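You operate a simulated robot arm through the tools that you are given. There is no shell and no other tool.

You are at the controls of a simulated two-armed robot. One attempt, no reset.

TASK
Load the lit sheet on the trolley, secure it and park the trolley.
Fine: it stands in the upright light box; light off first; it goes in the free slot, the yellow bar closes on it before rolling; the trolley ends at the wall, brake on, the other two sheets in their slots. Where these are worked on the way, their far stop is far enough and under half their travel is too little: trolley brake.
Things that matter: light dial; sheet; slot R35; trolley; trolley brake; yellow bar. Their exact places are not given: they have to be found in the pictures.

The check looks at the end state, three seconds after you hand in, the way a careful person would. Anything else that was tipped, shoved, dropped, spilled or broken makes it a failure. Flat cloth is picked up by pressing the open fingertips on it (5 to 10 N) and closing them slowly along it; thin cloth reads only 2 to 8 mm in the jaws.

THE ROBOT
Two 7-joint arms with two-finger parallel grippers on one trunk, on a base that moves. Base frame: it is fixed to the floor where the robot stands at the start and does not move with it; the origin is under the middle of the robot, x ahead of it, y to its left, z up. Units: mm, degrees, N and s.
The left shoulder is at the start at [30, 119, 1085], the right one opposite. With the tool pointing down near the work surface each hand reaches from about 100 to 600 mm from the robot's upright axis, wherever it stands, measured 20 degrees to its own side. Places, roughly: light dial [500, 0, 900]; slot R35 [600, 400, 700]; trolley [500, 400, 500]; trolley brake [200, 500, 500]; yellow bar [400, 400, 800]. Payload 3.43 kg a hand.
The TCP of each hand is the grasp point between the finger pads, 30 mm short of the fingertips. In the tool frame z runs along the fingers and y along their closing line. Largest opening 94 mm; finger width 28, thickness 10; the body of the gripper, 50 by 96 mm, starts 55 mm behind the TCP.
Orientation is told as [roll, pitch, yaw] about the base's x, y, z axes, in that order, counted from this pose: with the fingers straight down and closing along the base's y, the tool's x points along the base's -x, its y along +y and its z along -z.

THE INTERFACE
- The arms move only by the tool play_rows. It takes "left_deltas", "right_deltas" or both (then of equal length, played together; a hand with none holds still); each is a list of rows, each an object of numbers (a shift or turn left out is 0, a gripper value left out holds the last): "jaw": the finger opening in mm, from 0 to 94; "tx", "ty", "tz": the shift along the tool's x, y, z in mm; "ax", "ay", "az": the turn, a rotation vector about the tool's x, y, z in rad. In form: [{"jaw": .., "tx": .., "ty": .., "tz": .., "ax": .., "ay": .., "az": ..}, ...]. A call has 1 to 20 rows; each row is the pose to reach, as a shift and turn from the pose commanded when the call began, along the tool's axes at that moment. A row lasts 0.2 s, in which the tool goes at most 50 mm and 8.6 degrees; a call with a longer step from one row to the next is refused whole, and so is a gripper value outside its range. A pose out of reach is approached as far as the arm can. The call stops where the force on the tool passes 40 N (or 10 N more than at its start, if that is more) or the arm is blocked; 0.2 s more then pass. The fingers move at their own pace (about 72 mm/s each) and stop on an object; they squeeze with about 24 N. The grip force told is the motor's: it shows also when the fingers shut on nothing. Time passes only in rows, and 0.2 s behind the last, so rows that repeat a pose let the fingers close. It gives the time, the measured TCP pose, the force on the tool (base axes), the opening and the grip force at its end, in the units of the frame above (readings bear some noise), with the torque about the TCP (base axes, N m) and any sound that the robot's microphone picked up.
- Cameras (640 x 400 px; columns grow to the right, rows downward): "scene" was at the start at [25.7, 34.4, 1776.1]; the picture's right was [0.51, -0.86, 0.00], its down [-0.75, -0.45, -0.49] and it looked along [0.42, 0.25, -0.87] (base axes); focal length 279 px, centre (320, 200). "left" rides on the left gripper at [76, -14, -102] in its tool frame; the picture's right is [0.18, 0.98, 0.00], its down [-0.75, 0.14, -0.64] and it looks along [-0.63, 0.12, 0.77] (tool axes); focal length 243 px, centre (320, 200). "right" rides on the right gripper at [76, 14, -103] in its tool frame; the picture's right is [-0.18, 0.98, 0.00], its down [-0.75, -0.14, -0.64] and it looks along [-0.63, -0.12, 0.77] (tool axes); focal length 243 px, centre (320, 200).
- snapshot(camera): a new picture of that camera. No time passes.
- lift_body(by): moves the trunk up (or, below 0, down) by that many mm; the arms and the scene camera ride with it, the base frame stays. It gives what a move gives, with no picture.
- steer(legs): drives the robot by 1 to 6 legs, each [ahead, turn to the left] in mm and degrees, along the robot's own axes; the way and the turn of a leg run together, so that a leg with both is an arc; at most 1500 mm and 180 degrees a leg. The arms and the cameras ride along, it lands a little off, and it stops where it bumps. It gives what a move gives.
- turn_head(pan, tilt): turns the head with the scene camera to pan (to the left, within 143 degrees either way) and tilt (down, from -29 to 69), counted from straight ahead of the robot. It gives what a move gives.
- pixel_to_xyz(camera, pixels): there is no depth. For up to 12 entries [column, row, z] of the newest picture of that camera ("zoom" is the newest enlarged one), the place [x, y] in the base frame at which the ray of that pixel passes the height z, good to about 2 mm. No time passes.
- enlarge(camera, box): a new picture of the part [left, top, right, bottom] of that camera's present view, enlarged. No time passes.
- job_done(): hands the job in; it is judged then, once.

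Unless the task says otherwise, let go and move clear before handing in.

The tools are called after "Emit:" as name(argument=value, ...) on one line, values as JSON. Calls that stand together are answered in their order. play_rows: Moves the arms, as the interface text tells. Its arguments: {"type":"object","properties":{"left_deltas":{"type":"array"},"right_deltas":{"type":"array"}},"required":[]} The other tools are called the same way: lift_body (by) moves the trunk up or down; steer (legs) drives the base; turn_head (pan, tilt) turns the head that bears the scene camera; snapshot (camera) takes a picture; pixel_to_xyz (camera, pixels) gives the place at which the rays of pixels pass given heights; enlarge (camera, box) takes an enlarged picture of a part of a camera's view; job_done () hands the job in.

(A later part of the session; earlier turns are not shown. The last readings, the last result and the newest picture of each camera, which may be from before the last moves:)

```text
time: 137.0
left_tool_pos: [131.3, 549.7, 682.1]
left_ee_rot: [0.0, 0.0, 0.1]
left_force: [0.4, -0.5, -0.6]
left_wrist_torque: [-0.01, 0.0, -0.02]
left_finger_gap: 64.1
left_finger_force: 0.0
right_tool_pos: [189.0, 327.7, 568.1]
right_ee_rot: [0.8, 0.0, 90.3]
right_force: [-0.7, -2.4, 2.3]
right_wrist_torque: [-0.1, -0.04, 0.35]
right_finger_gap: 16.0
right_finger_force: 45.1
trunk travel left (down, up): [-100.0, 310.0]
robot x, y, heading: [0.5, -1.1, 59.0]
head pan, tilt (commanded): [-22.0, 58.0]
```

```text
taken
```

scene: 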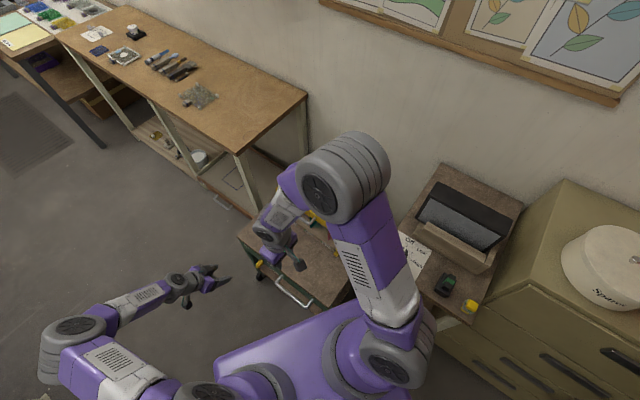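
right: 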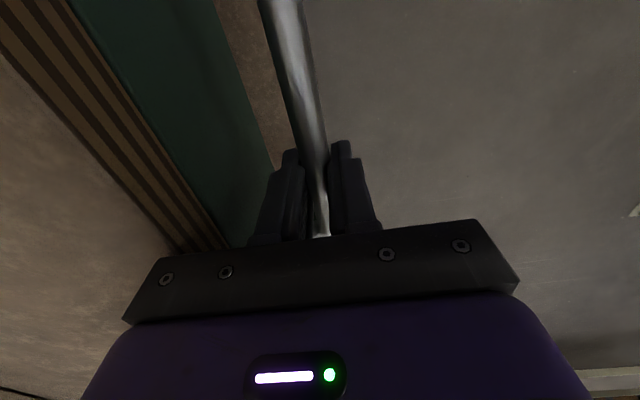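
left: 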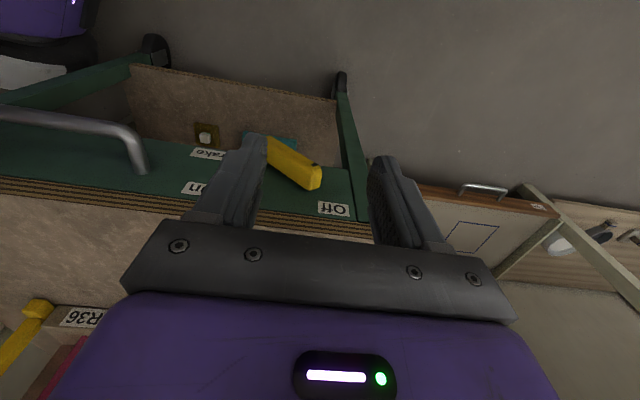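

The handle is gripped (16 mm). I'll push +x by 15 mm gently and see how the trolley responds.

Emit:
play_rows(right_deltas=[{"ty": -4}, {"ty": -8}, {"ty": -12}, {"ty": -15}, {"ty": -15}])

Emit:
snapshot(camera="left")

```text
time: 138.2
left_tool_pos: [131.6, 549.5, 682.1]
left_ee_rot: [0.0, -0.1, 0.0]
left_force: [0.1, 0.6, 0.0]
left_wrist_torque: [0.03, -0.02, -0.01]
left_finger_gap: 63.7
left_finger_force: 0.0
right_tool_pos: [205.3, 328.1, 568.8]
right_ee_rot: [0.6, -0.1, 90.3]
right_force: [-1.6, 0.3, 5.2]
right_wrist_torque: [-1.02, 0.02, 0.49]
right_finger_gap: 15.8
right_finger_force: 45.7
trunk travel left (down, up): [-100.0, 310.0]
robot x, y, heading: [0.6, -1.1, 59.1]
head pan, tilt (commanded): [-22.0, 58.0]
```

```text
taken
```

left: 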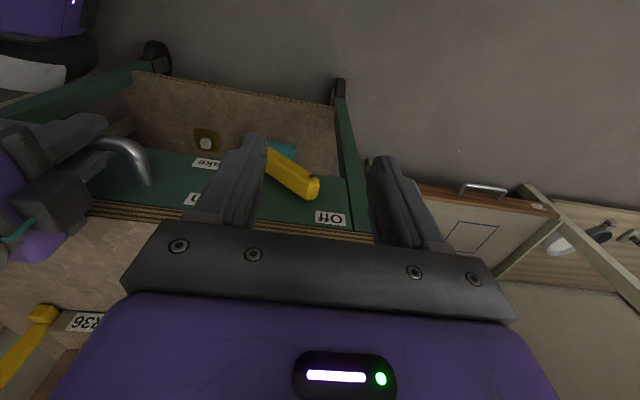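

The trolley rolls straight with almost no force. I'll keep pushing slowly, smoothly accelerating and stopping.

Emit:
play_rows(right_deltas=[{"ty": -3}, {"ty": -8}, {"ty": -14}, {"ty": -20}, {"ty": -26}, {"ty": -32}, {"ty": -38}, {"ty": -44}, {"ty": -49}, {"ty": -53}, {"ty": -55}, {"ty": -55}])

Emit:
snapshot(camera="left")

Emit:
snapshot(camera="scene")

```text
time: 140.8
left_tool_pos: [130.2, 549.6, 682.3]
left_ee_rot: [-0.1, 0.0, 0.1]
left_force: [0.5, 0.4, -0.8]
left_wrist_torque: [0.01, -0.04, 0.06]
left_finger_gap: 64.2
left_finger_force: 0.1
right_tool_pos: [258.8, 328.3, 568.5]
right_ee_rot: [0.9, 0.1, 90.1]
right_force: [-3.5, -10.3, 8.6]
right_wrist_torque: [-0.88, 0.01, 0.35]
right_finger_gap: 15.6
right_finger_force: 45.3
trunk travel left (down, up): [-100.0, 310.0]
robot x, y, heading: [-0.5, 1.6, 59.0]
head pan, tilt (commanded): [-22.0, 58.0]
```

```text
taken
```

left: 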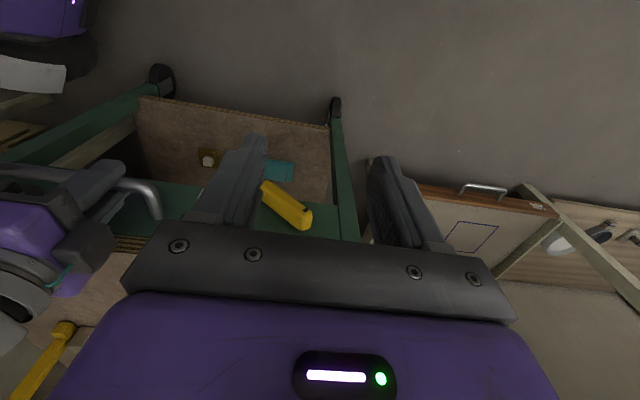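

```text
taken
```

scene: 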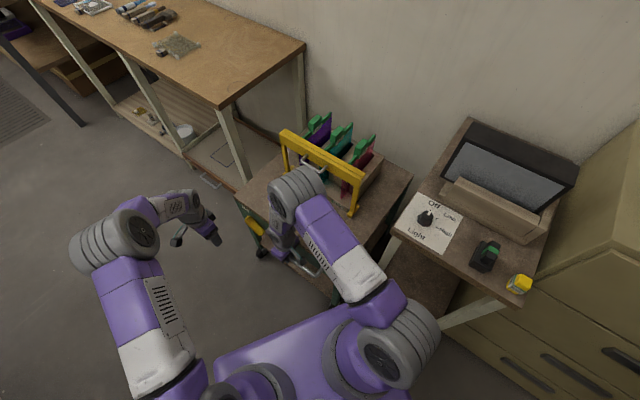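

It has moved 70 mm, straight, with the sheets steady. I'll continue another 50 mm.

Emit:
play_rows(right_deltas=[{"ty": -3}, {"ty": -8}, {"ty": -14}, {"ty": -20}, {"ty": -26}, {"ty": -32}, {"ty": -38}, {"ty": -43}, {"ty": -47}, {"ty": -50}, {"ty": -50}])

Emit:
snapshot(camera="scene")

Emit:
enlarge(camera="scene", box=[220, 80, 460, 280])

```text
time: 143.2
left_tool_pos: [130.8, 548.8, 683.3]
left_ee_rot: [0.1, -0.1, 0.1]
left_force: [0.4, -0.3, 0.2]
left_wrist_torque: [0.0, 0.01, -0.02]
left_finger_gap: 63.9
left_finger_force: 0.0
right_tool_pos: [310.3, 328.9, 568.9]
right_ee_rot: [0.6, 0.0, 90.1]
right_force: [-2.7, -15.1, 22.7]
right_wrist_torque: [-0.55, 0.05, 0.32]
right_finger_gap: 15.7
right_finger_force: 44.7
trunk travel left (down, up): [-100.0, 310.0]
robot x, y, heading: [-0.9, 1.9, 59.1]
head pan, tilt (commanded): [-22.0, 58.0]
```

```text
taken
```

scene: 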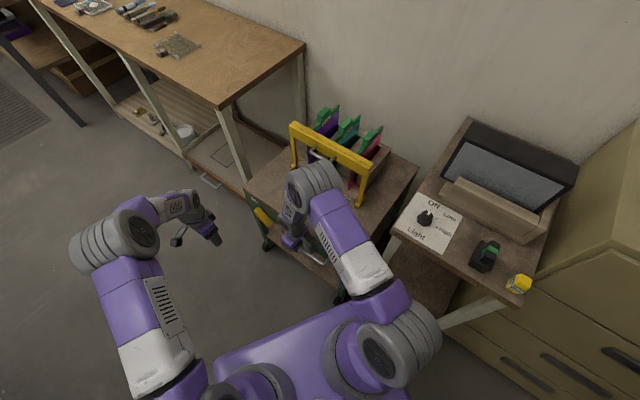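

```text
2.00 times, centred on (340, 180) of scene
```

zoom: 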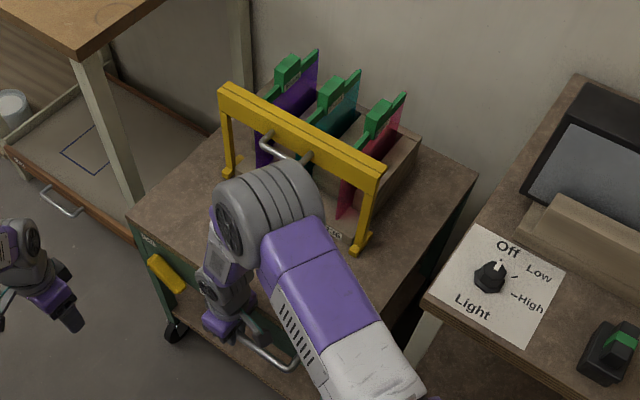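

It has moved about 120 mm. I'll relieve the small side loads and continue slower until it meets the wall.

Emit:
play_rows(right_deltas=[{"tz": -1.5, "tx": 1}, {"tz": -1.5, "tx": 1, "ty": -4}, {"tz": -1.5, "tx": 1, "ty": -8}, {"tz": -1.5, "tx": 1, "ty": -12}, {"tz": -1.5, "tx": 1, "ty": -16}, {"tz": -1.5, "tx": 1, "ty": -20}, {"tz": -1.5, "tx": 1, "ty": -24}, {"tz": -1.5, "tx": 1, "ty": -24}])

Emit:
enlarge(camera="scene", box=[220, 80, 460, 280])

```text
time: 145.0
left_tool_pos: [131.4, 549.2, 681.9]
left_ee_rot: [0.0, 0.0, 0.2]
left_force: [0.7, -0.4, -0.2]
left_wrist_torque: [0.02, 0.01, 0.0]
left_finger_gap: 63.9
left_finger_force: 0.1
right_tool_pos: [334.3, 328.6, 568.5]
right_ee_rot: [0.8, -0.1, 90.2]
right_force: [-1.3, -0.5, -7.6]
right_wrist_torque: [1.21, 0.0, 0.43]
right_finger_gap: 15.9
right_finger_force: 44.7
trunk travel left (down, up): [-100.0, 310.0]
robot x, y, heading: [-4.2, -1.8, 59.0]
head pan, tilt (commanded): [-22.0, 58.0]
```

```text
2.00 times, centred on (340, 180) of scene
```

zoom: 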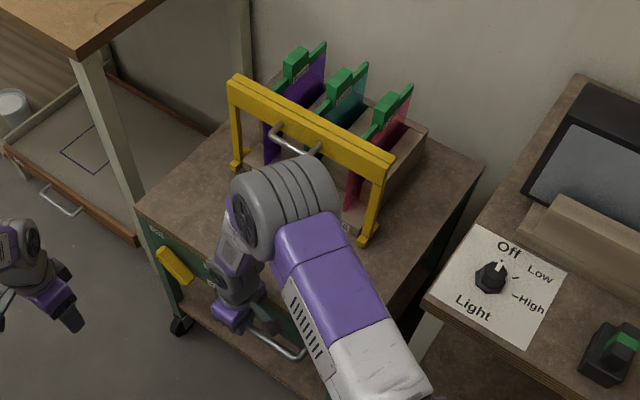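

I'm at 145 mm with no contact yet, so I'll continue slowly.

Emit:
play_rows(right_deltas=[{"ty": -4}, {"ty": -8}, {"ty": -12}, {"ty": -16}, {"ty": -20}, {"ty": -24}, {"ty": -24}])

Emit:
enlarge(camera="scene", box=[220, 80, 460, 280])

```text
time: 146.6
left_tool_pos: [130.9, 550.5, 682.0]
left_ee_rot: [0.0, 0.0, 0.1]
left_force: [-0.3, 0.1, 0.7]
left_wrist_torque: [0.04, 0.02, 0.02]
left_finger_gap: 64.1
left_finger_force: 0.1
right_tool_pos: [360.3, 329.2, 568.7]
right_ee_rot: [0.7, 0.0, 90.2]
right_force: [-0.4, 6.1, -5.1]
right_wrist_torque: [-0.74, 0.0, 0.36]
right_finger_gap: 15.9
right_finger_force: 44.7
trunk travel left (down, up): [-100.0, 310.0]
robot x, y, heading: [0.3, -1.2, 59.0]
head pan, tilt (commanded): [-22.0, 58.0]
```

```text
2.00 times, centred on (340, 180) of scene
```

zoom: 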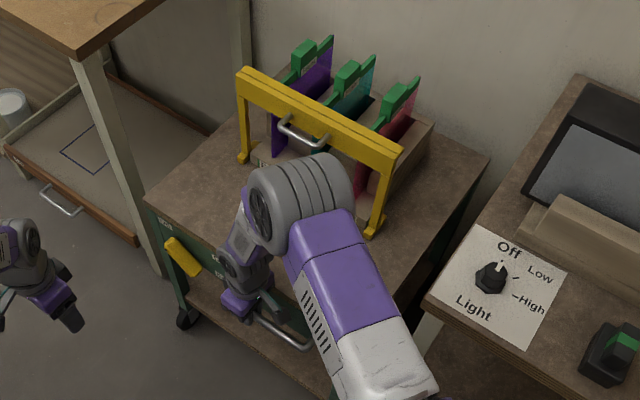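

There's still free travel at 171 mm, so I'll keep on slowly.

Emit:
play_rows(right_deltas=[{"ty": -4}, {"ty": -8}, {"ty": -12}, {"ty": -16}, {"ty": -20}, {"ty": -24}, {"ty": -24}])

Emit:
play_rows(right_deltas=[{"ty": -4}, {"ty": -8}, {"ty": -12}, {"ty": -16}, {"ty": -16}])

Emit:
snapshot(camera="scene")

Emit:
enlarge(camera="scene", box=[220, 80, 460, 280])

```text
time: 147.9
left_tool_pos: [128.9, 547.7, 683.5]
left_ee_rot: [-0.1, 0.0, 0.1]
left_force: [0.5, -0.4, -0.5]
left_wrist_torque: [-0.01, 0.03, 0.02]
left_finger_gap: 64.0
left_finger_force: 0.1
right_tool_pos: [369.4, 330.0, 568.7]
right_ee_rot: [1.7, 0.1, 90.5]
right_force: [-5.9, -4.2, 12.4]
right_wrist_torque: [0.06, 0.38, -0.18]
right_finger_gap: 15.8
right_finger_force: 45.3
trunk travel left (down, up): [-100.0, 310.0]
robot x, y, heading: [0.0, 0.3, 59.2]
head pan, tilt (commanded): [-22.0, 58.0]
stopped in row 6 (right hand): the force on the tool passed its limit at 43 N (the readings are from after the stop); the commanded pose is now the measured one
```

```text
time: 148.5
left_tool_pos: [129.2, 547.7, 683.0]
left_ee_rot: [0.2, -0.1, 0.2]
left_force: [-0.5, -0.7, 0.0]
left_wrist_torque: [0.01, 0.01, 0.0]
left_finger_gap: 63.8
left_finger_force: 0.1
right_tool_pos: [369.8, 330.2, 568.8]
right_ee_rot: [2.3, 0.2, 90.5]
right_force: [-6.0, -6.6, 20.8]
right_wrist_torque: [-0.02, 0.34, -0.29]
right_finger_gap: 15.8
right_finger_force: 45.4
trunk travel left (down, up): [-100.0, 310.0]
robot x, y, heading: [-0.4, 0.6, 59.4]
head pan, tilt (commanded): [-22.0, 58.0]
stopped in row 2 (right hand): the force on the tool passed its limit at 43 N (the readings are from after the stop); the commanded pose is now the measured one
```

```text
taken
```

scene: 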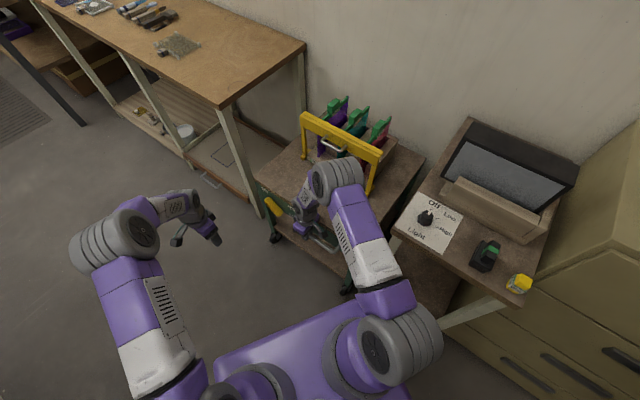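

```text
2.00 times, centred on (340, 180) of scene
```

zoom: 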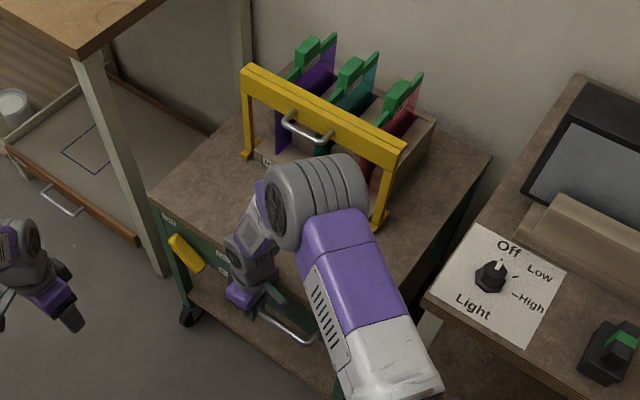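

It stopped firmly at x≈370, with the trolley moved 180 mm. To verify this is the wall and not a snag, I'll compare the trolley's back corner with the light table's back edge and look at the gap.

Emit:
pixel_to_xyz(camera="scene", pixels=[[425, 157.5, 605], [425, 157.5, 620], [467.5, 119, 860], [467.5, 119, 850], [255, 174, 605], [255, 174, 620], [303, 44, 860], [222, 106, 860], [235, 108, 600]])

Emit:
enlarge(camera="scene", box=[370, 90, 480, 200])

Emit:
enlarge(camera="scene", box=[210, 80, 340, 260])

```text
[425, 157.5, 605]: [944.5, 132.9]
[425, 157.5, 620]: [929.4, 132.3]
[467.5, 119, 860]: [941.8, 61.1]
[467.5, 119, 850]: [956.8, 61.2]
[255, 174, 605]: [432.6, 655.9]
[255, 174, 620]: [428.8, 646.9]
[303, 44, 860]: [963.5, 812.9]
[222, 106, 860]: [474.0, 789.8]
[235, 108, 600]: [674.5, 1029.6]
```

```text
3.64 times, centred on (425, 145) of scene
```

zoom: 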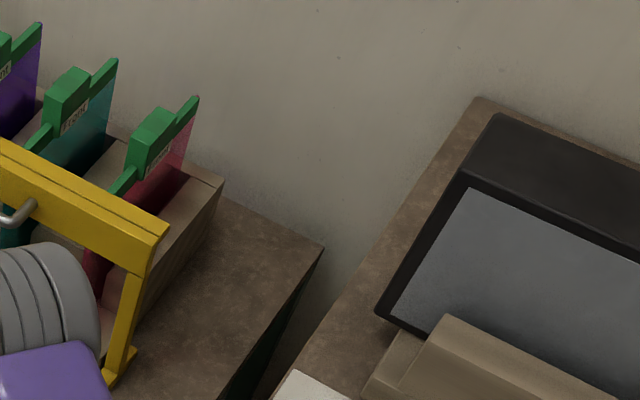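

```text
2.22 times, centred on (275, 170) of scene
```

zoom: 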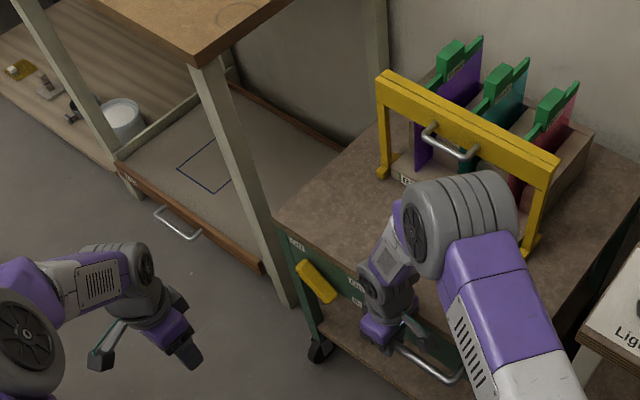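

The trolley's back corner lies at x≈935-945, right at the wall line shared with the light table's back edge, and the desk leg is well clear. It is at the wall. I'll open the right hand and lift it off the handle.

Emit:
play_rows(right_deltas=[{"jaw": 30}, {"jaw": 40}, {"jaw": 40}, {"tz": -15}, {"tz": -40}, {"tz": -75}, {"tz": -110}, {"tz": -150}, {"tz": -190}, {"tz": -230, "ty": 20}, {"tz": -260, "ty": 50}, {"tz": -280, "ty": 80}, {"tz": -300, "ty": 110}])

Emit:
snapshot(camera="scene")

Emit:
snapshot(camera="left")

Emit:
snapshot(camera="right")

```text
time: 151.3
left_tool_pos: [128.0, 549.6, 682.5]
left_ee_rot: [0.0, 0.0, 0.1]
left_force: [0.8, -0.2, 0.3]
left_wrist_torque: [0.0, 0.01, -0.04]
left_finger_gap: 64.1
left_finger_force: 0.0
right_tool_pos: [272.3, 330.3, 868.9]
right_ee_rot: [2.2, 0.2, 90.7]
right_force: [-0.4, 0.2, 0.0]
right_wrist_torque: [0.0, -0.02, 0.01]
right_finger_gap: 40.0
right_finger_force: 0.1
trunk travel left (down, up): [-100.0, 310.0]
robot x, y, heading: [-0.8, 2.9, 59.2]
head pan, tilt (commanded): [-22.0, 58.0]
```

```text
taken
```

scene: 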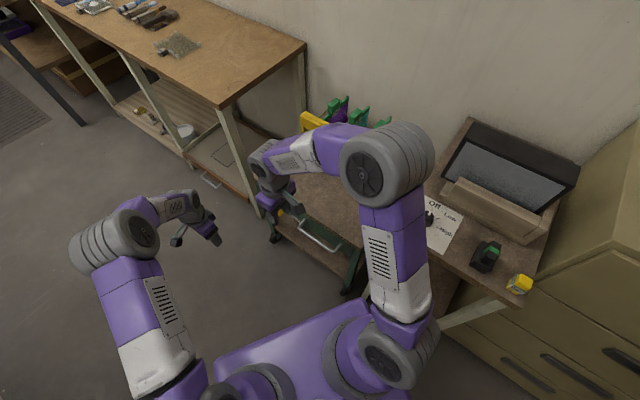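

```text
taken
```

left: 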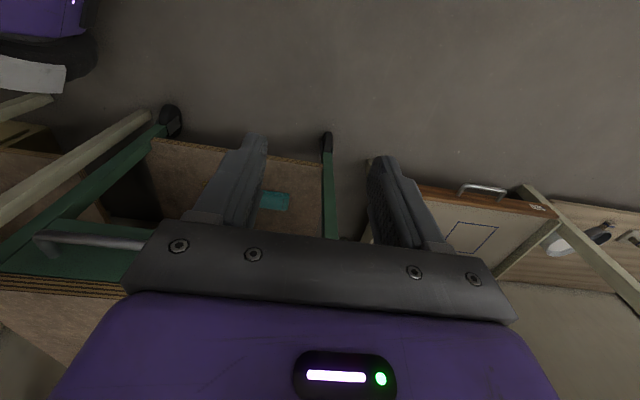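

```text
taken
```

right: 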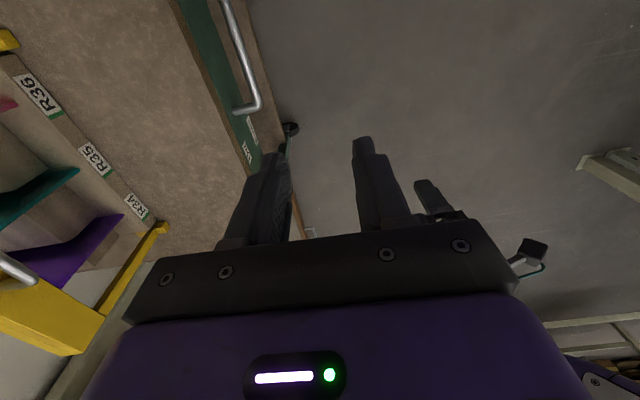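

Released, and the trolley stays put. Before driving closer for the brake I'll use the left view to see where the robot's base bumper (at (97,80)) is relative to the trolley.

Emit:
pixel_to_xyz(camera="left", pixels=[[97, 85, 50], [97, 85, 150], [97, 85, 300], [60, 93, 50], [60, 93, 150], [170, 120, 30], [170, 120, 80], [327, 135, 60], [0, 50, 300], [100, 30, 300]])

Emit:
enlarge(camera="left", box=[0, 0, 240, 200])

```text
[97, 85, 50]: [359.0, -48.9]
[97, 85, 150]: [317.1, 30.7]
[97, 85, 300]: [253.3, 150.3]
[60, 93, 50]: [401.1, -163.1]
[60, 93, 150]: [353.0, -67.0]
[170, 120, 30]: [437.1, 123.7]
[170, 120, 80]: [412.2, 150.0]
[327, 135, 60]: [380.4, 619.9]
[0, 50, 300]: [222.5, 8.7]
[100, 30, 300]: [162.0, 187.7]
```

```text
2.00 times, centred on (120, 100) of left
```

zoom: 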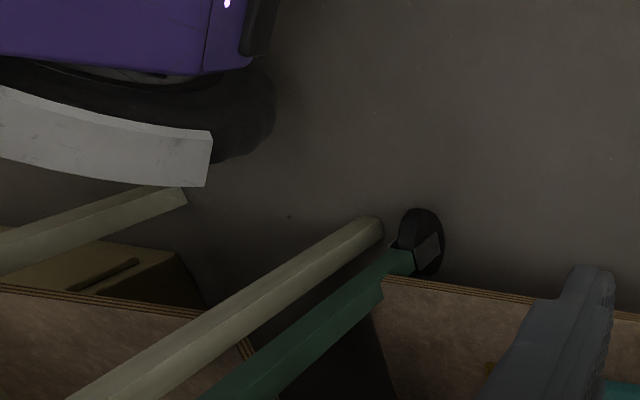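

The low round base is within about 330 mm of its centre. The trolley's near caster is now about 445 mm away, so a 100 mm advance along the present heading is safe. I'll do that to bring the brake within the left arm's reach.

Emit:
steer(legs=[[100, 0]])

Emit:
snapshot(camera="left")

Emit:
snapshot(camera="scene")

```text
time: 152.4
left_tool_pos: [181.4, 636.0, 681.4]
left_ee_rot: [-0.1, 0.0, 0.1]
left_force: [-0.3, 0.8, 0.1]
left_wrist_torque: [-0.03, 0.0, 0.01]
left_finger_gap: 64.1
left_finger_force: 0.0
right_tool_pos: [324.9, 418.7, 868.3]
right_ee_rot: [2.2, 0.3, 90.4]
right_force: [1.3, 0.5, 0.2]
right_wrist_torque: [0.0, -0.04, 0.03]
right_finger_gap: 40.2
right_finger_force: 0.1
trunk travel left (down, up): [-100.0, 310.0]
robot x, y, heading: [49.0, 87.6, 59.2]
head pan, tilt (commanded): [-22.0, 58.0]
```

```text
taken
```

left: 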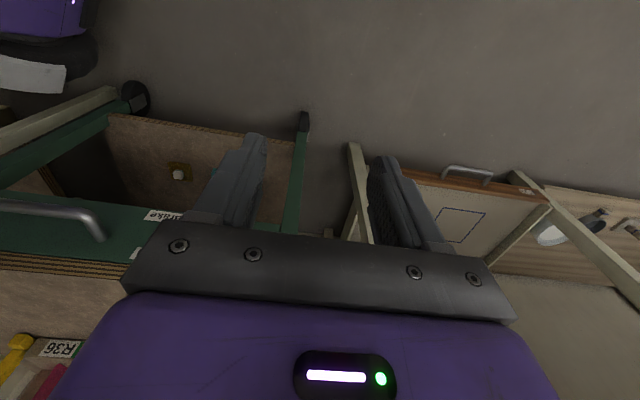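

```text
taken
```

scene: 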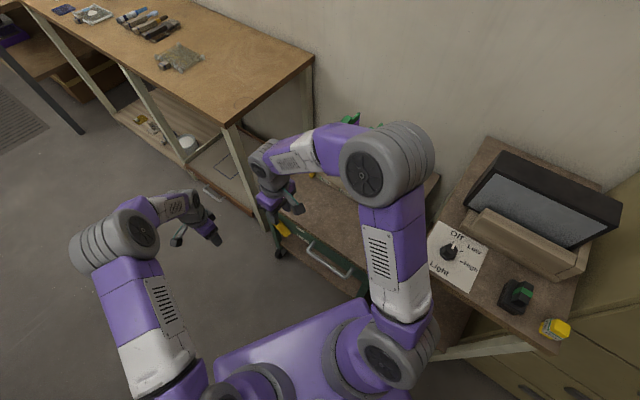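

The robot is now at (49,88). I'll move the left hand toward the lever's new position (about x 392, y 550) at a safe height and look.

Emit:
play_rows(left_deltas=[{"tx": -25, "ty": -18, "tz": -10}, {"tx": -50, "ty": -36, "tz": -20}, {"tx": -75, "ty": -54, "tz": -25}, {"tx": -100, "ty": -72, "tz": -25}, {"tx": -125, "ty": -84, "tz": -25}, {"tx": -125, "ty": -84, "tz": -25}])

Emit:
lift_body(by=-50)

Emit:
snapshot(camera="left")

Emit:
enlarge(camera="left", box=[220, 60, 420, 240])

```text
time: 153.8
left_tool_pos: [307.2, 553.0, 706.3]
left_ee_rot: [0.0, 0.0, 0.1]
left_force: [-0.7, 0.5, -0.1]
left_wrist_torque: [0.01, 0.03, 0.01]
left_finger_gap: 63.8
left_finger_force: 0.1
right_tool_pos: [324.4, 417.5, 868.1]
right_ee_rot: [2.4, 0.3, 90.6]
right_force: [-0.2, 0.6, -0.3]
right_wrist_torque: [0.04, 0.0, -0.03]
right_finger_gap: 40.2
right_finger_force: 0.0
trunk travel left (down, up): [-100.0, 310.0]
robot x, y, heading: [52.2, 87.2, 59.0]
head pan, tilt (commanded): [-22.0, 58.0]
```

```text
time: 154.8
left_tool_pos: [306.9, 553.1, 658.0]
left_ee_rot: [-0.1, 0.0, 0.1]
left_force: [-0.5, 0.0, -0.4]
left_wrist_torque: [0.02, 0.02, -0.01]
left_finger_gap: 64.0
left_finger_force: 0.1
right_tool_pos: [325.1, 417.5, 818.5]
right_ee_rot: [2.2, 0.3, 90.5]
right_force: [-0.1, -0.4, -0.3]
right_wrist_torque: [-0.01, -0.03, 0.02]
right_finger_gap: 40.2
right_finger_force: 0.1
trunk travel left (down, up): [-50.0, 360.0]
robot x, y, heading: [51.0, 87.4, 59.2]
head pan, tilt (commanded): [-22.0, 58.0]
```

```text
taken
```

left: 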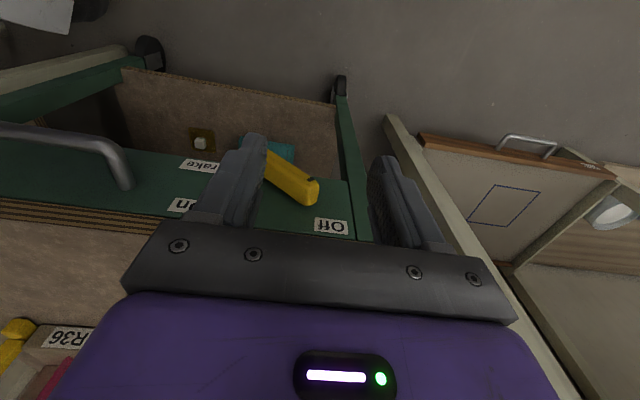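

```text
2.22 times, centred on (320, 150) of left
```

zoom: 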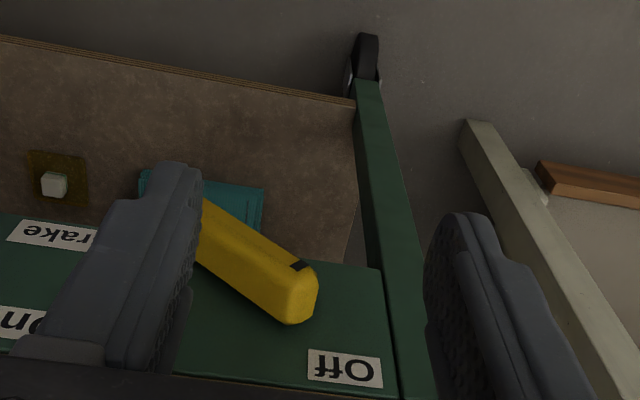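

I'll cast the lever's upper end and panel edge from here.

Emit:
pixel_to_xyz(camera="left", pixels=[[308.7, 195, 535], [308.7, 195, 545], [308.7, 195, 555], [314, 181, 545], [300, 204, 545], [330, 226, 565], [265, 152, 490], [265, 152, 500], [340, 235, 610], [188, 205, 565]])

```text
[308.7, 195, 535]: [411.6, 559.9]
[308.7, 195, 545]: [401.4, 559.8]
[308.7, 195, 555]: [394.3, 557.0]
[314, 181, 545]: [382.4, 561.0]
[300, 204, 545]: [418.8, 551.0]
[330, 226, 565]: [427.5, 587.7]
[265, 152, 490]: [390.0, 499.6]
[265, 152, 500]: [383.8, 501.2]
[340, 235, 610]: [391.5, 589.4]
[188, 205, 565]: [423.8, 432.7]
```

The lever's upper end is at about [395,559,545], leaning to "Off". I'll push it back to "On" with closed fingers from its +y side, so I'll first lower the trunk the last 50 mm for reach and close the fingers.

Emit:
play_rows(left_deltas=[{"jaw": 0, "tz": -25}, {"tz": -50}, {"tz": -70}, {"tz": -70}])

Emit:
lift_body(by=-49)

Emit:
play_rows(left_deltas=[{"tx": -20, "ty": 11}, {"tx": -40, "ty": 22}, {"tx": -60, "ty": 33}, {"tx": -77, "ty": 44}, {"tx": -77, "ty": 44}])

Emit:
snapshot(camera="left")

Emit:
enlarge(camera="left", box=[220, 60, 420, 240])

```text
time: 155.8
left_tool_pos: [308.1, 551.5, 727.8]
left_ee_rot: [0.0, -0.1, 0.1]
left_force: [-0.7, -0.8, -0.1]
left_wrist_torque: [-0.02, -0.02, 0.02]
left_finger_gap: 0.0
left_finger_force: 23.9
right_tool_pos: [324.6, 418.4, 819.1]
right_ee_rot: [2.2, 0.2, 90.5]
right_force: [0.7, 0.0, -0.5]
right_wrist_torque: [-0.04, -0.03, 0.01]
right_finger_gap: 40.0
right_finger_force: 0.0
trunk travel left (down, up): [-50.0, 360.0]
robot x, y, heading: [50.0, 86.4, 59.3]
head pan, tilt (commanded): [-22.0, 58.0]
```

```text
time: 156.7
left_tool_pos: [308.3, 553.4, 678.8]
left_ee_rot: [0.0, 0.0, 0.0]
left_force: [-0.1, 0.1, -0.3]
left_wrist_torque: [0.03, -0.01, -0.01]
left_finger_gap: 0.0
left_finger_force: 24.0
right_tool_pos: [325.3, 418.7, 770.5]
right_ee_rot: [2.2, 0.1, 90.4]
right_force: [0.2, -0.7, -0.3]
right_wrist_torque: [0.03, -0.01, 0.0]
right_finger_gap: 40.0
right_finger_force: 0.1
trunk travel left (down, up): [-1.0, 409.0]
robot x, y, heading: [48.6, 85.8, 59.1]
head pan, tilt (commanded): [-22.0, 58.0]
```

```text
time: 157.9
left_tool_pos: [383.2, 597.0, 679.0]
left_ee_rot: [0.0, 0.0, 0.1]
left_force: [0.1, 0.0, -0.3]
left_wrist_torque: [0.0, -0.03, 0.03]
left_finger_gap: 0.0
left_finger_force: 24.1
right_tool_pos: [324.4, 417.7, 770.5]
right_ee_rot: [2.2, 0.2, 90.5]
right_force: [-0.3, -0.2, 0.6]
right_wrist_torque: [-0.04, -0.02, -0.04]
right_finger_gap: 39.9
right_finger_force: 0.0
trunk travel left (down, up): [-1.0, 409.0]
robot x, y, heading: [50.8, 86.3, 59.2]
head pan, tilt (commanded): [-22.0, 58.0]
```

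```text
taken
```

left: 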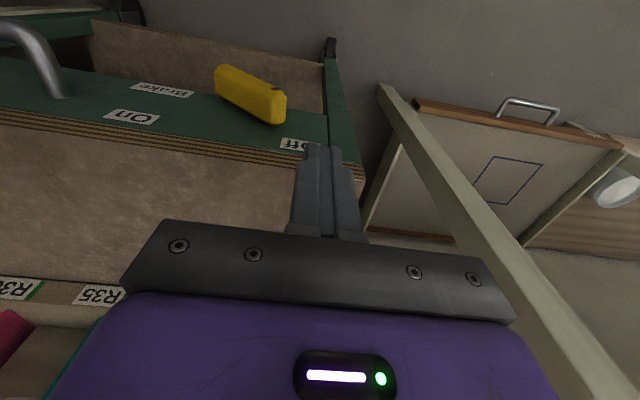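

```text
2.22 times, centred on (320, 150) of left
```

zoom: 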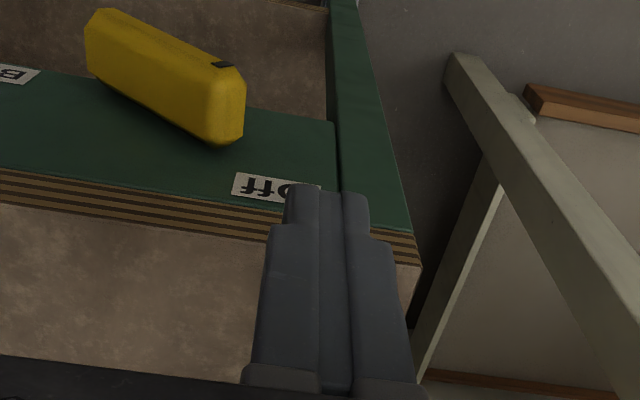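

The fingers are 20 mm beyond the lever's end on its +y side. I'll descend to z≈568 in front of the panel.

Emit:
play_rows(left_deltas=[{"tx": 3, "tz": 25}, {"tx": 3, "tz": 50}, {"tx": 3, "tz": 75}, {"tx": 3, "tz": 95}, {"tx": 3, "tz": 110}, {"tx": 3, "tz": 110}])

Emit:
snapshot(camera="left")

Emit:
enlarge(camera="left", box=[180, 60, 400, 240])

```text
time: 159.3
left_tool_pos: [380.2, 597.5, 568.6]
left_ee_rot: [0.0, 0.0, 0.1]
left_force: [0.7, 0.3, -0.1]
left_wrist_torque: [0.02, 0.0, 0.01]
left_finger_gap: 0.0
left_finger_force: 24.1
right_tool_pos: [325.0, 417.8, 768.8]
right_ee_rot: [2.3, 0.2, 90.5]
right_force: [0.1, 0.3, -0.4]
right_wrist_torque: [0.01, 0.0, 0.0]
right_finger_gap: 39.8
right_finger_force: 0.1
trunk travel left (down, up): [-1.0, 409.0]
robot x, y, heading: [46.7, 86.7, 59.4]
head pan, tilt (commanded): [-22.0, 58.0]
```

```text
taken
```

left: 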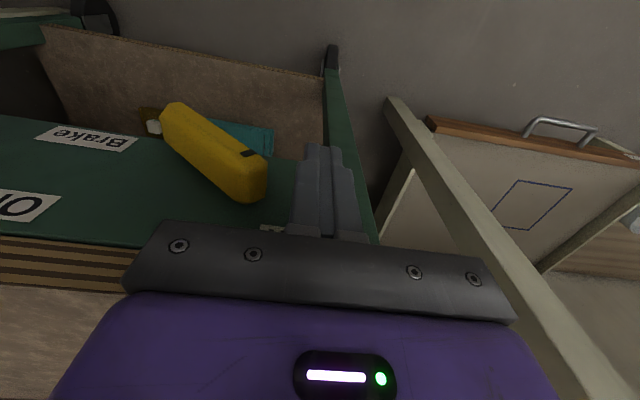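

```text
2.22 times, centred on (290, 150) of left
```

zoom: 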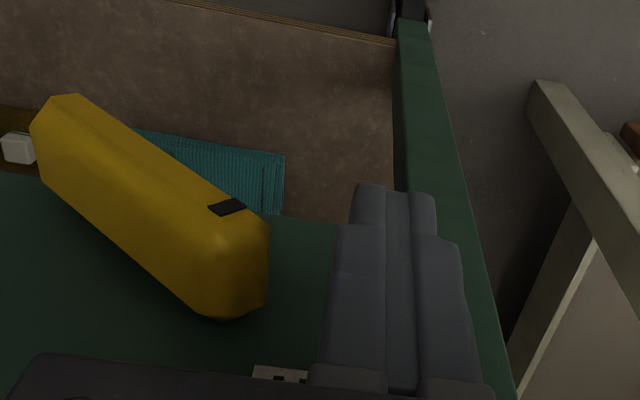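

The fingers are level with the lever's end. I'll push toward -y ("On") in steps.

Emit:
play_rows(left_deltas=[{"ty": -8}, {"ty": -16}, {"ty": -24}, {"ty": -32}, {"ty": -40}, {"ty": -48}, {"ty": -56}, {"ty": -56}])

Emit:
snapshot(camera="left")

Emit:
enlarge(camera="left", box=[180, 60, 400, 240])

```text
time: 160.3
left_tool_pos: [380.2, 576.6, 575.7]
left_ee_rot: [1.4, -0.7, 0.5]
left_force: [-1.5, 1.6, 1.6]
left_wrist_torque: [0.02, 0.02, 0.02]
left_finger_gap: 0.1
left_finger_force: 23.9
right_tool_pos: [323.9, 419.3, 770.9]
right_ee_rot: [2.2, 0.2, 90.5]
right_force: [-0.1, -0.4, 0.1]
right_wrist_torque: [-0.01, -0.03, 0.03]
right_finger_gap: 40.5
right_finger_force: 0.2
trunk travel left (down, up): [-1.0, 409.0]
robot x, y, heading: [50.1, 87.9, 59.3]
head pan, tilt (commanded): [-22.0, 58.0]
stopped in row 5 (left hand): the force on the tool passed its limit at 45 N (the readings are from after the stop); the commanded pose is now the measured one
```

```text
taken
```

left: 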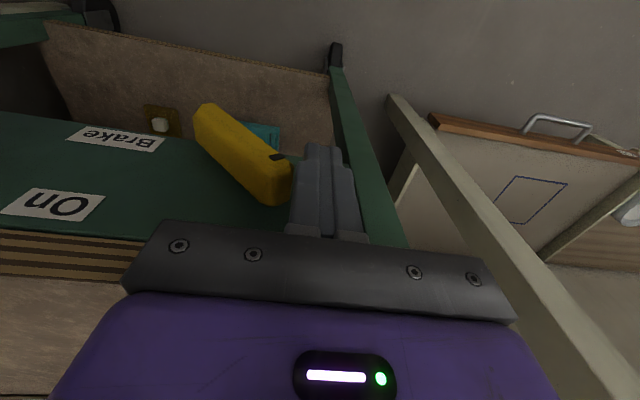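

```text
2.22 times, centred on (290, 150) of left
```

zoom: 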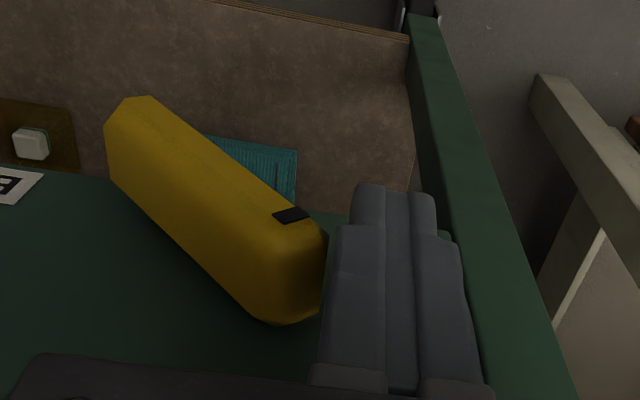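

The fingertips pressed on the lever's end cap along its axis, so it jammed rather than turned. I need to be deeper, below the cap's lower corner (z≈535). I'll back off, go down to TCP z≈548 (still in front of the top edge), and push again.

Emit:
play_rows(left_deltas=[{"ty": 10, "ax": 0.0244, "ay": 0.012, "az": 0.009}, {"ty": 20, "ax": 0.0244, "ay": 0.012, "az": 0.009}, {"ty": 20, "tz": 10, "tx": 1, "ax": 0.0244, "ay": 0.012, "az": 0.009}, {"ty": 20, "tz": 20, "tx": 1, "ax": 0.0244, "ay": 0.012, "az": 0.009}, {"ty": 20, "tz": 28, "tx": 1, "ax": 0.0244, "ay": 0.012, "az": 0.009}, {"ty": 20, "tz": 28, "tx": 1, "ax": 0.0244, "ay": 0.012, "az": 0.009}])

Emit:
snapshot(camera="left")

Emit:
enlarge(camera="left", box=[180, 60, 400, 240])

```text
time: 161.5
left_tool_pos: [382.3, 598.9, 559.5]
left_ee_rot: [0.4, -0.7, -0.1]
left_force: [-1.6, -0.1, 13.2]
left_wrist_torque: [-0.11, -0.48, -0.14]
left_finger_gap: 0.0
left_finger_force: 24.2
right_tool_pos: [322.9, 419.2, 770.6]
right_ee_rot: [2.2, 0.2, 90.6]
right_force: [-0.6, 0.3, 0.8]
right_wrist_torque: [-0.02, 0.01, -0.02]
right_finger_gap: 40.1
right_finger_force: 0.0
trunk travel left (down, up): [-1.0, 409.0]
robot x, y, heading: [50.6, 88.6, 59.2]
head pan, tilt (commanded): [-22.0, 58.0]
stopped in row 5 (left hand): the force on the tool passed its limit at 48 N (the readings are from after the stop); the commanded pose is now the measured one
```

```text
taken
```

left: 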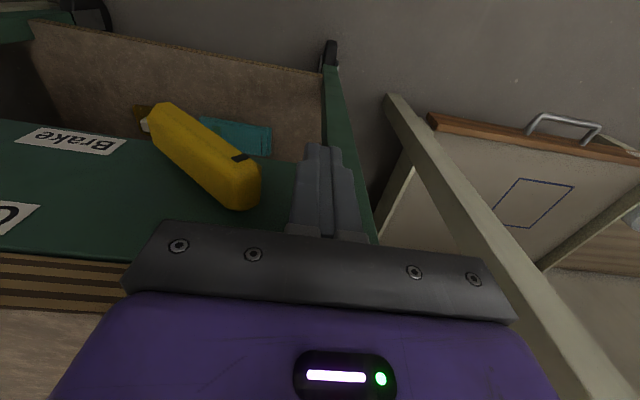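

```text
2.22 times, centred on (290, 150) of left
```

zoom: 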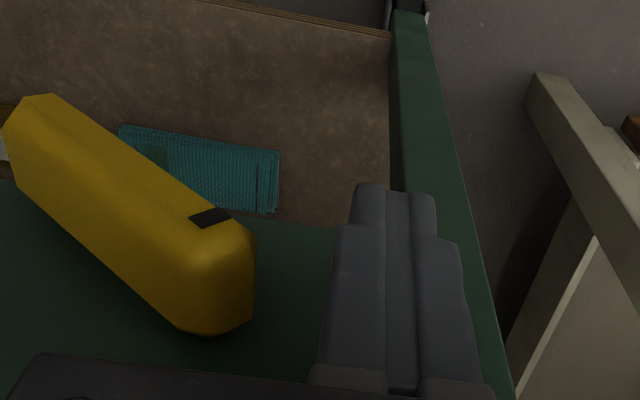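

The gripper body touched the trolley's top edge again. I'll pull back and pitch the fingers forward about 50°, so they can reach in low under the top edge.

Emit:
play_rows(left_deltas=[{"tz": -8, "tx": 8}, {"tz": -15, "tx": 25}, {"tz": -20, "tx": 45}, {"tz": -20, "tx": 55, "ay": -0.12}, {"tz": -20, "tx": 60, "ay": -0.25}, {"tz": -20, "tx": 60, "ay": -0.38}, {"tz": -20, "tx": 60, "ay": -0.51}, {"tz": -20, "tx": 60, "ay": -0.64}, {"tz": -20, "tx": 60, "ay": -0.77}, {"tz": -20, "tx": 60, "ay": -0.87}, {"tz": -20, "tx": 60, "ay": -0.87}])

Emit:
snapshot(camera="left")

Emit:
snapshot(camera="scene")

```text
time: 163.9
left_tool_pos: [320.6, 597.3, 575.6]
left_ee_rot: [0.4, -50.5, -0.3]
left_force: [0.3, -0.1, 1.2]
left_wrist_torque: [0.01, -0.01, 0.01]
left_finger_gap: 0.2
left_finger_force: 24.1
right_tool_pos: [324.1, 417.4, 768.6]
right_ee_rot: [2.2, 0.3, 90.6]
right_force: [-0.6, -0.4, 0.1]
right_wrist_torque: [-0.02, 0.03, 0.02]
right_finger_gap: 40.3
right_finger_force: 0.0
trunk travel left (down, up): [-1.0, 409.0]
robot x, y, heading: [48.8, 84.7, 59.0]
head pan, tilt (commanded): [-22.0, 58.0]
```

```text
taken
```

left: 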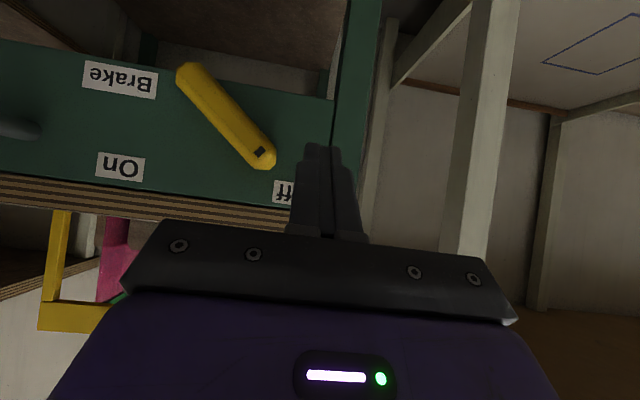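

```text
taken
```

scene: 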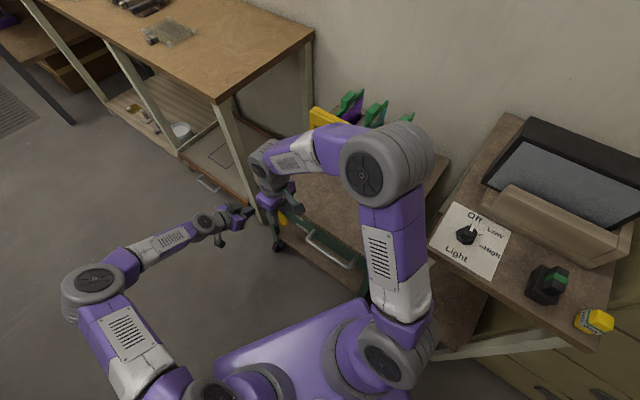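

Now the camera faces the panel squarely. The lever runs from (190,75) to (265,160), with its tip at "Off". I'll slide the fingers in to about [374,592,535], just beyond the lever's tip.

Emit:
play_rows(left_deltas=[{"tx": -1, "ty": -2, "tz": 20}, {"tx": -1, "ty": -4, "tz": 40}, {"tx": -2, "ty": -5, "tz": 55}, {"tx": -2, "ty": -5, "tz": 67}, {"tx": -2, "ty": -5, "tz": 67}])

Emit:
snapshot(camera="left")

Emit:
enlarge(camera="left", box=[140, 40, 380, 240])

```text
time: 165.1
left_tool_pos: [374.2, 592.4, 534.4]
left_ee_rot: [0.3, -50.4, -0.4]
left_force: [0.0, -0.1, -0.1]
left_wrist_torque: [0.01, -0.02, 0.02]
left_finger_gap: 0.0
left_finger_force: 23.9
right_tool_pos: [324.6, 418.4, 769.4]
right_ee_rot: [2.2, 0.2, 90.7]
right_force: [-0.4, 0.2, -0.1]
right_wrist_torque: [-0.01, 0.02, -0.02]
right_finger_gap: 40.2
right_finger_force: 0.0
trunk travel left (down, up): [-1.0, 409.0]
robot x, y, heading: [49.8, 86.7, 58.9]
head pan, tilt (commanded): [-22.0, 58.0]
```

```text
taken
```

left: 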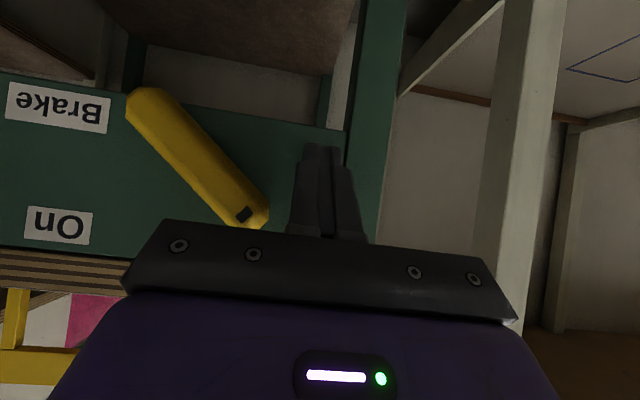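

```text
2.00 times, centred on (260, 140) of left
```

zoom: 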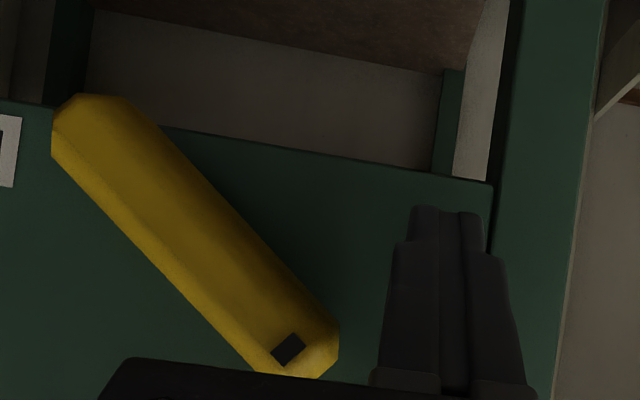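

The finger's side is now facing the lever tip's lower corner. I'll push toward -y ("On").

Emit:
play_rows(left_deltas=[{"ty": -8}, {"ty": -16}, {"ty": -24}, {"ty": -32}, {"ty": -40}, {"ty": -48}, {"ty": -48}])

Emit:
snapshot(camera="left")

```text
time: 166.7
left_tool_pos: [374.4, 544.6, 533.9]
left_ee_rot: [0.2, -50.3, -0.3]
left_force: [0.2, -0.1, 0.0]
left_wrist_torque: [0.0, -0.04, -0.03]
left_finger_gap: 0.0
left_finger_force: 24.2
right_tool_pos: [323.8, 418.3, 769.5]
right_ee_rot: [2.2, 0.2, 90.6]
right_force: [-0.1, 1.2, -0.2]
right_wrist_torque: [0.0, 0.0, 0.0]
right_finger_gap: 39.9
right_finger_force: 0.0
trunk travel left (down, up): [-1.0, 409.0]
robot x, y, heading: [50.0, 88.8, 59.2]
head pan, tilt (commanded): [-22.0, 58.0]
```

```text
taken
```

left: 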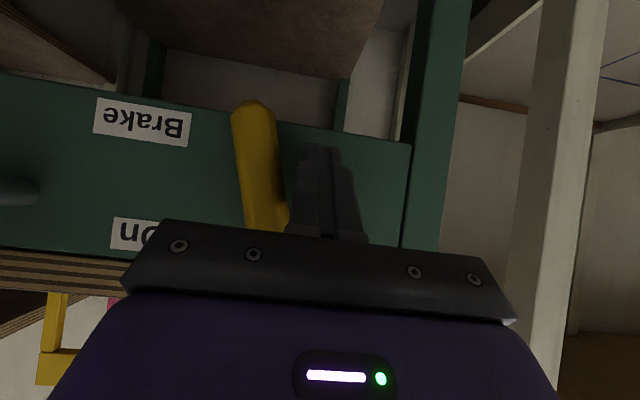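

The lever has swung to nearly upright. I'll continue toward "On".

Emit:
play_rows(left_deltas=[{"ty": -8}, {"ty": -16}, {"ty": -24}, {"ty": -32}, {"ty": -40}, {"ty": -48}, {"ty": -48}])

Emit:
snapshot(camera="left")

Emit:
enlarge(camera="left", box=[140, 40, 380, 240])

```text
time: 167.8
left_tool_pos: [371.8, 528.2, 537.7]
left_ee_rot: [2.2, -50.7, -0.5]
left_force: [-1.5, 2.8, 2.0]
left_wrist_torque: [0.05, 0.03, 0.03]
left_finger_gap: 0.0
left_finger_force: 24.3
right_tool_pos: [324.8, 418.6, 769.7]
right_ee_rot: [2.1, 0.2, 90.5]
right_force: [0.0, -0.1, 0.5]
right_wrist_torque: [0.02, 0.01, -0.02]
right_finger_gap: 39.9
right_finger_force: 0.0
trunk travel left (down, up): [-1.0, 409.0]
robot x, y, heading: [50.3, 88.8, 59.4]
head pan, tilt (commanded): [-22.0, 58.0]
stopped in row 5 (left hand): the force on the tool passed its limit at 44 N (the readings are from after the stop); the commanded pose is now the measured one
```

```text
taken
```

left: 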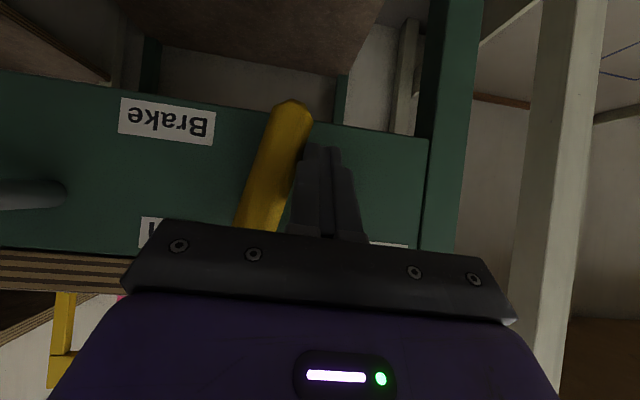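

```text
2.00 times, centred on (260, 140) of left
```

zoom: 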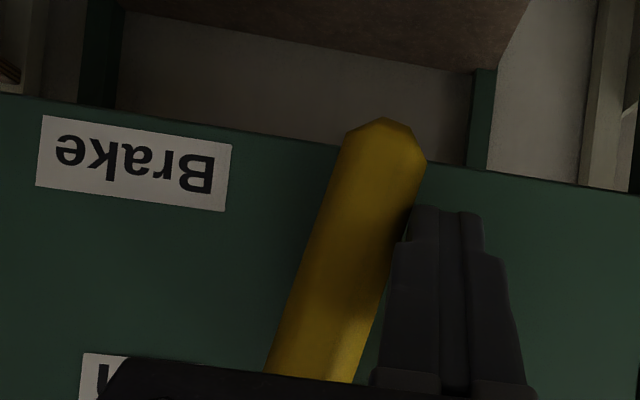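

The lever is back at the same lean toward "On" that it had at the start, about 18°. My fingertip may be blocked against its lower part, though. I'll raise the fingers to its upper end and press there to confirm the stop.

Emit:
play_rows(left_deltas=[{"ty": 6}, {"ty": 8, "tx": -8, "tz": -6}, {"ty": 8, "tx": -16, "tz": -12}, {"ty": 8, "tx": -23, "tz": -18}, {"ty": 8, "tx": -23, "tz": -18}])

Emit:
snapshot(camera="left")

Emit:
play_rows(left_deltas=[{"ty": -6}, {"ty": -12}, {"ty": -18}, {"ty": -24}, {"ty": -30}, {"ty": -36}, {"ty": -36}])

Emit:
snapshot(camera="left")

```text
time: 169.0
left_tool_pos: [372.4, 534.9, 566.8]
left_ee_rot: [2.0, -50.7, -0.3]
left_force: [-0.2, 0.7, -0.4]
left_wrist_torque: [0.0, -0.04, 0.01]
left_finger_gap: 0.0
left_finger_force: 23.9
right_tool_pos: [322.8, 419.9, 769.3]
right_ee_rot: [2.2, 0.2, 90.6]
right_force: [0.8, 0.4, 0.4]
right_wrist_torque: [-0.02, -0.01, 0.0]
right_finger_gap: 39.8
right_finger_force: 0.1
trunk travel left (down, up): [-1.0, 409.0]
robot x, y, heading: [50.2, 83.9, 59.1]
head pan, tilt (commanded): [-22.0, 58.0]
```

```text
taken
```

left: 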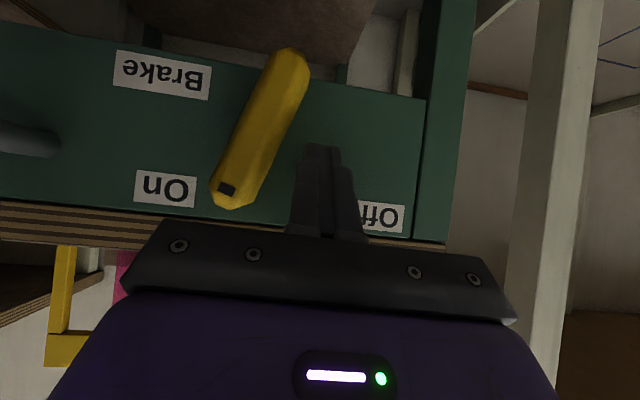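

```text
time: 170.3
left_tool_pos: [374.1, 517.1, 566.3]
left_ee_rot: [3.9, -51.1, -0.4]
left_force: [-0.7, 4.2, 0.4]
left_wrist_torque: [0.09, 0.02, 0.04]
left_finger_gap: 0.0
left_finger_force: 24.3
right_tool_pos: [323.8, 420.2, 769.0]
right_ee_rot: [2.1, 0.1, 90.7]
right_force: [0.1, -0.6, -0.3]
right_wrist_torque: [0.0, 0.02, 0.01]
right_finger_gap: 40.0
right_finger_force: 0.1
trunk travel left (down, up): [-1.0, 409.0]
robot x, y, heading: [51.7, 86.5, 59.4]
head pan, tilt (commanded): [-22.0, 58.0]
stopped in row 6 (left hand): the force on the tool passed its limit at 43 N (the readings are from after the stop); the commanded pose is now the measured one
```

```text
taken
```

left: 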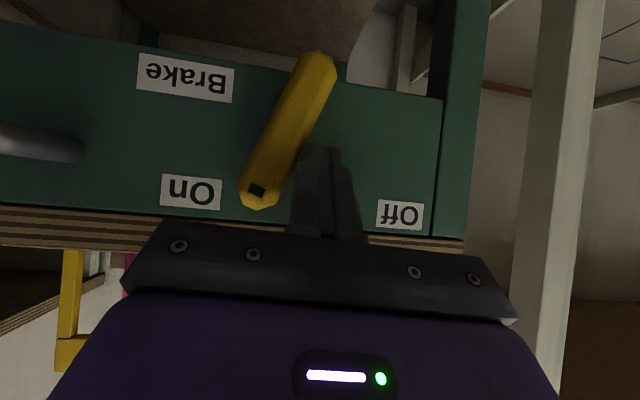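

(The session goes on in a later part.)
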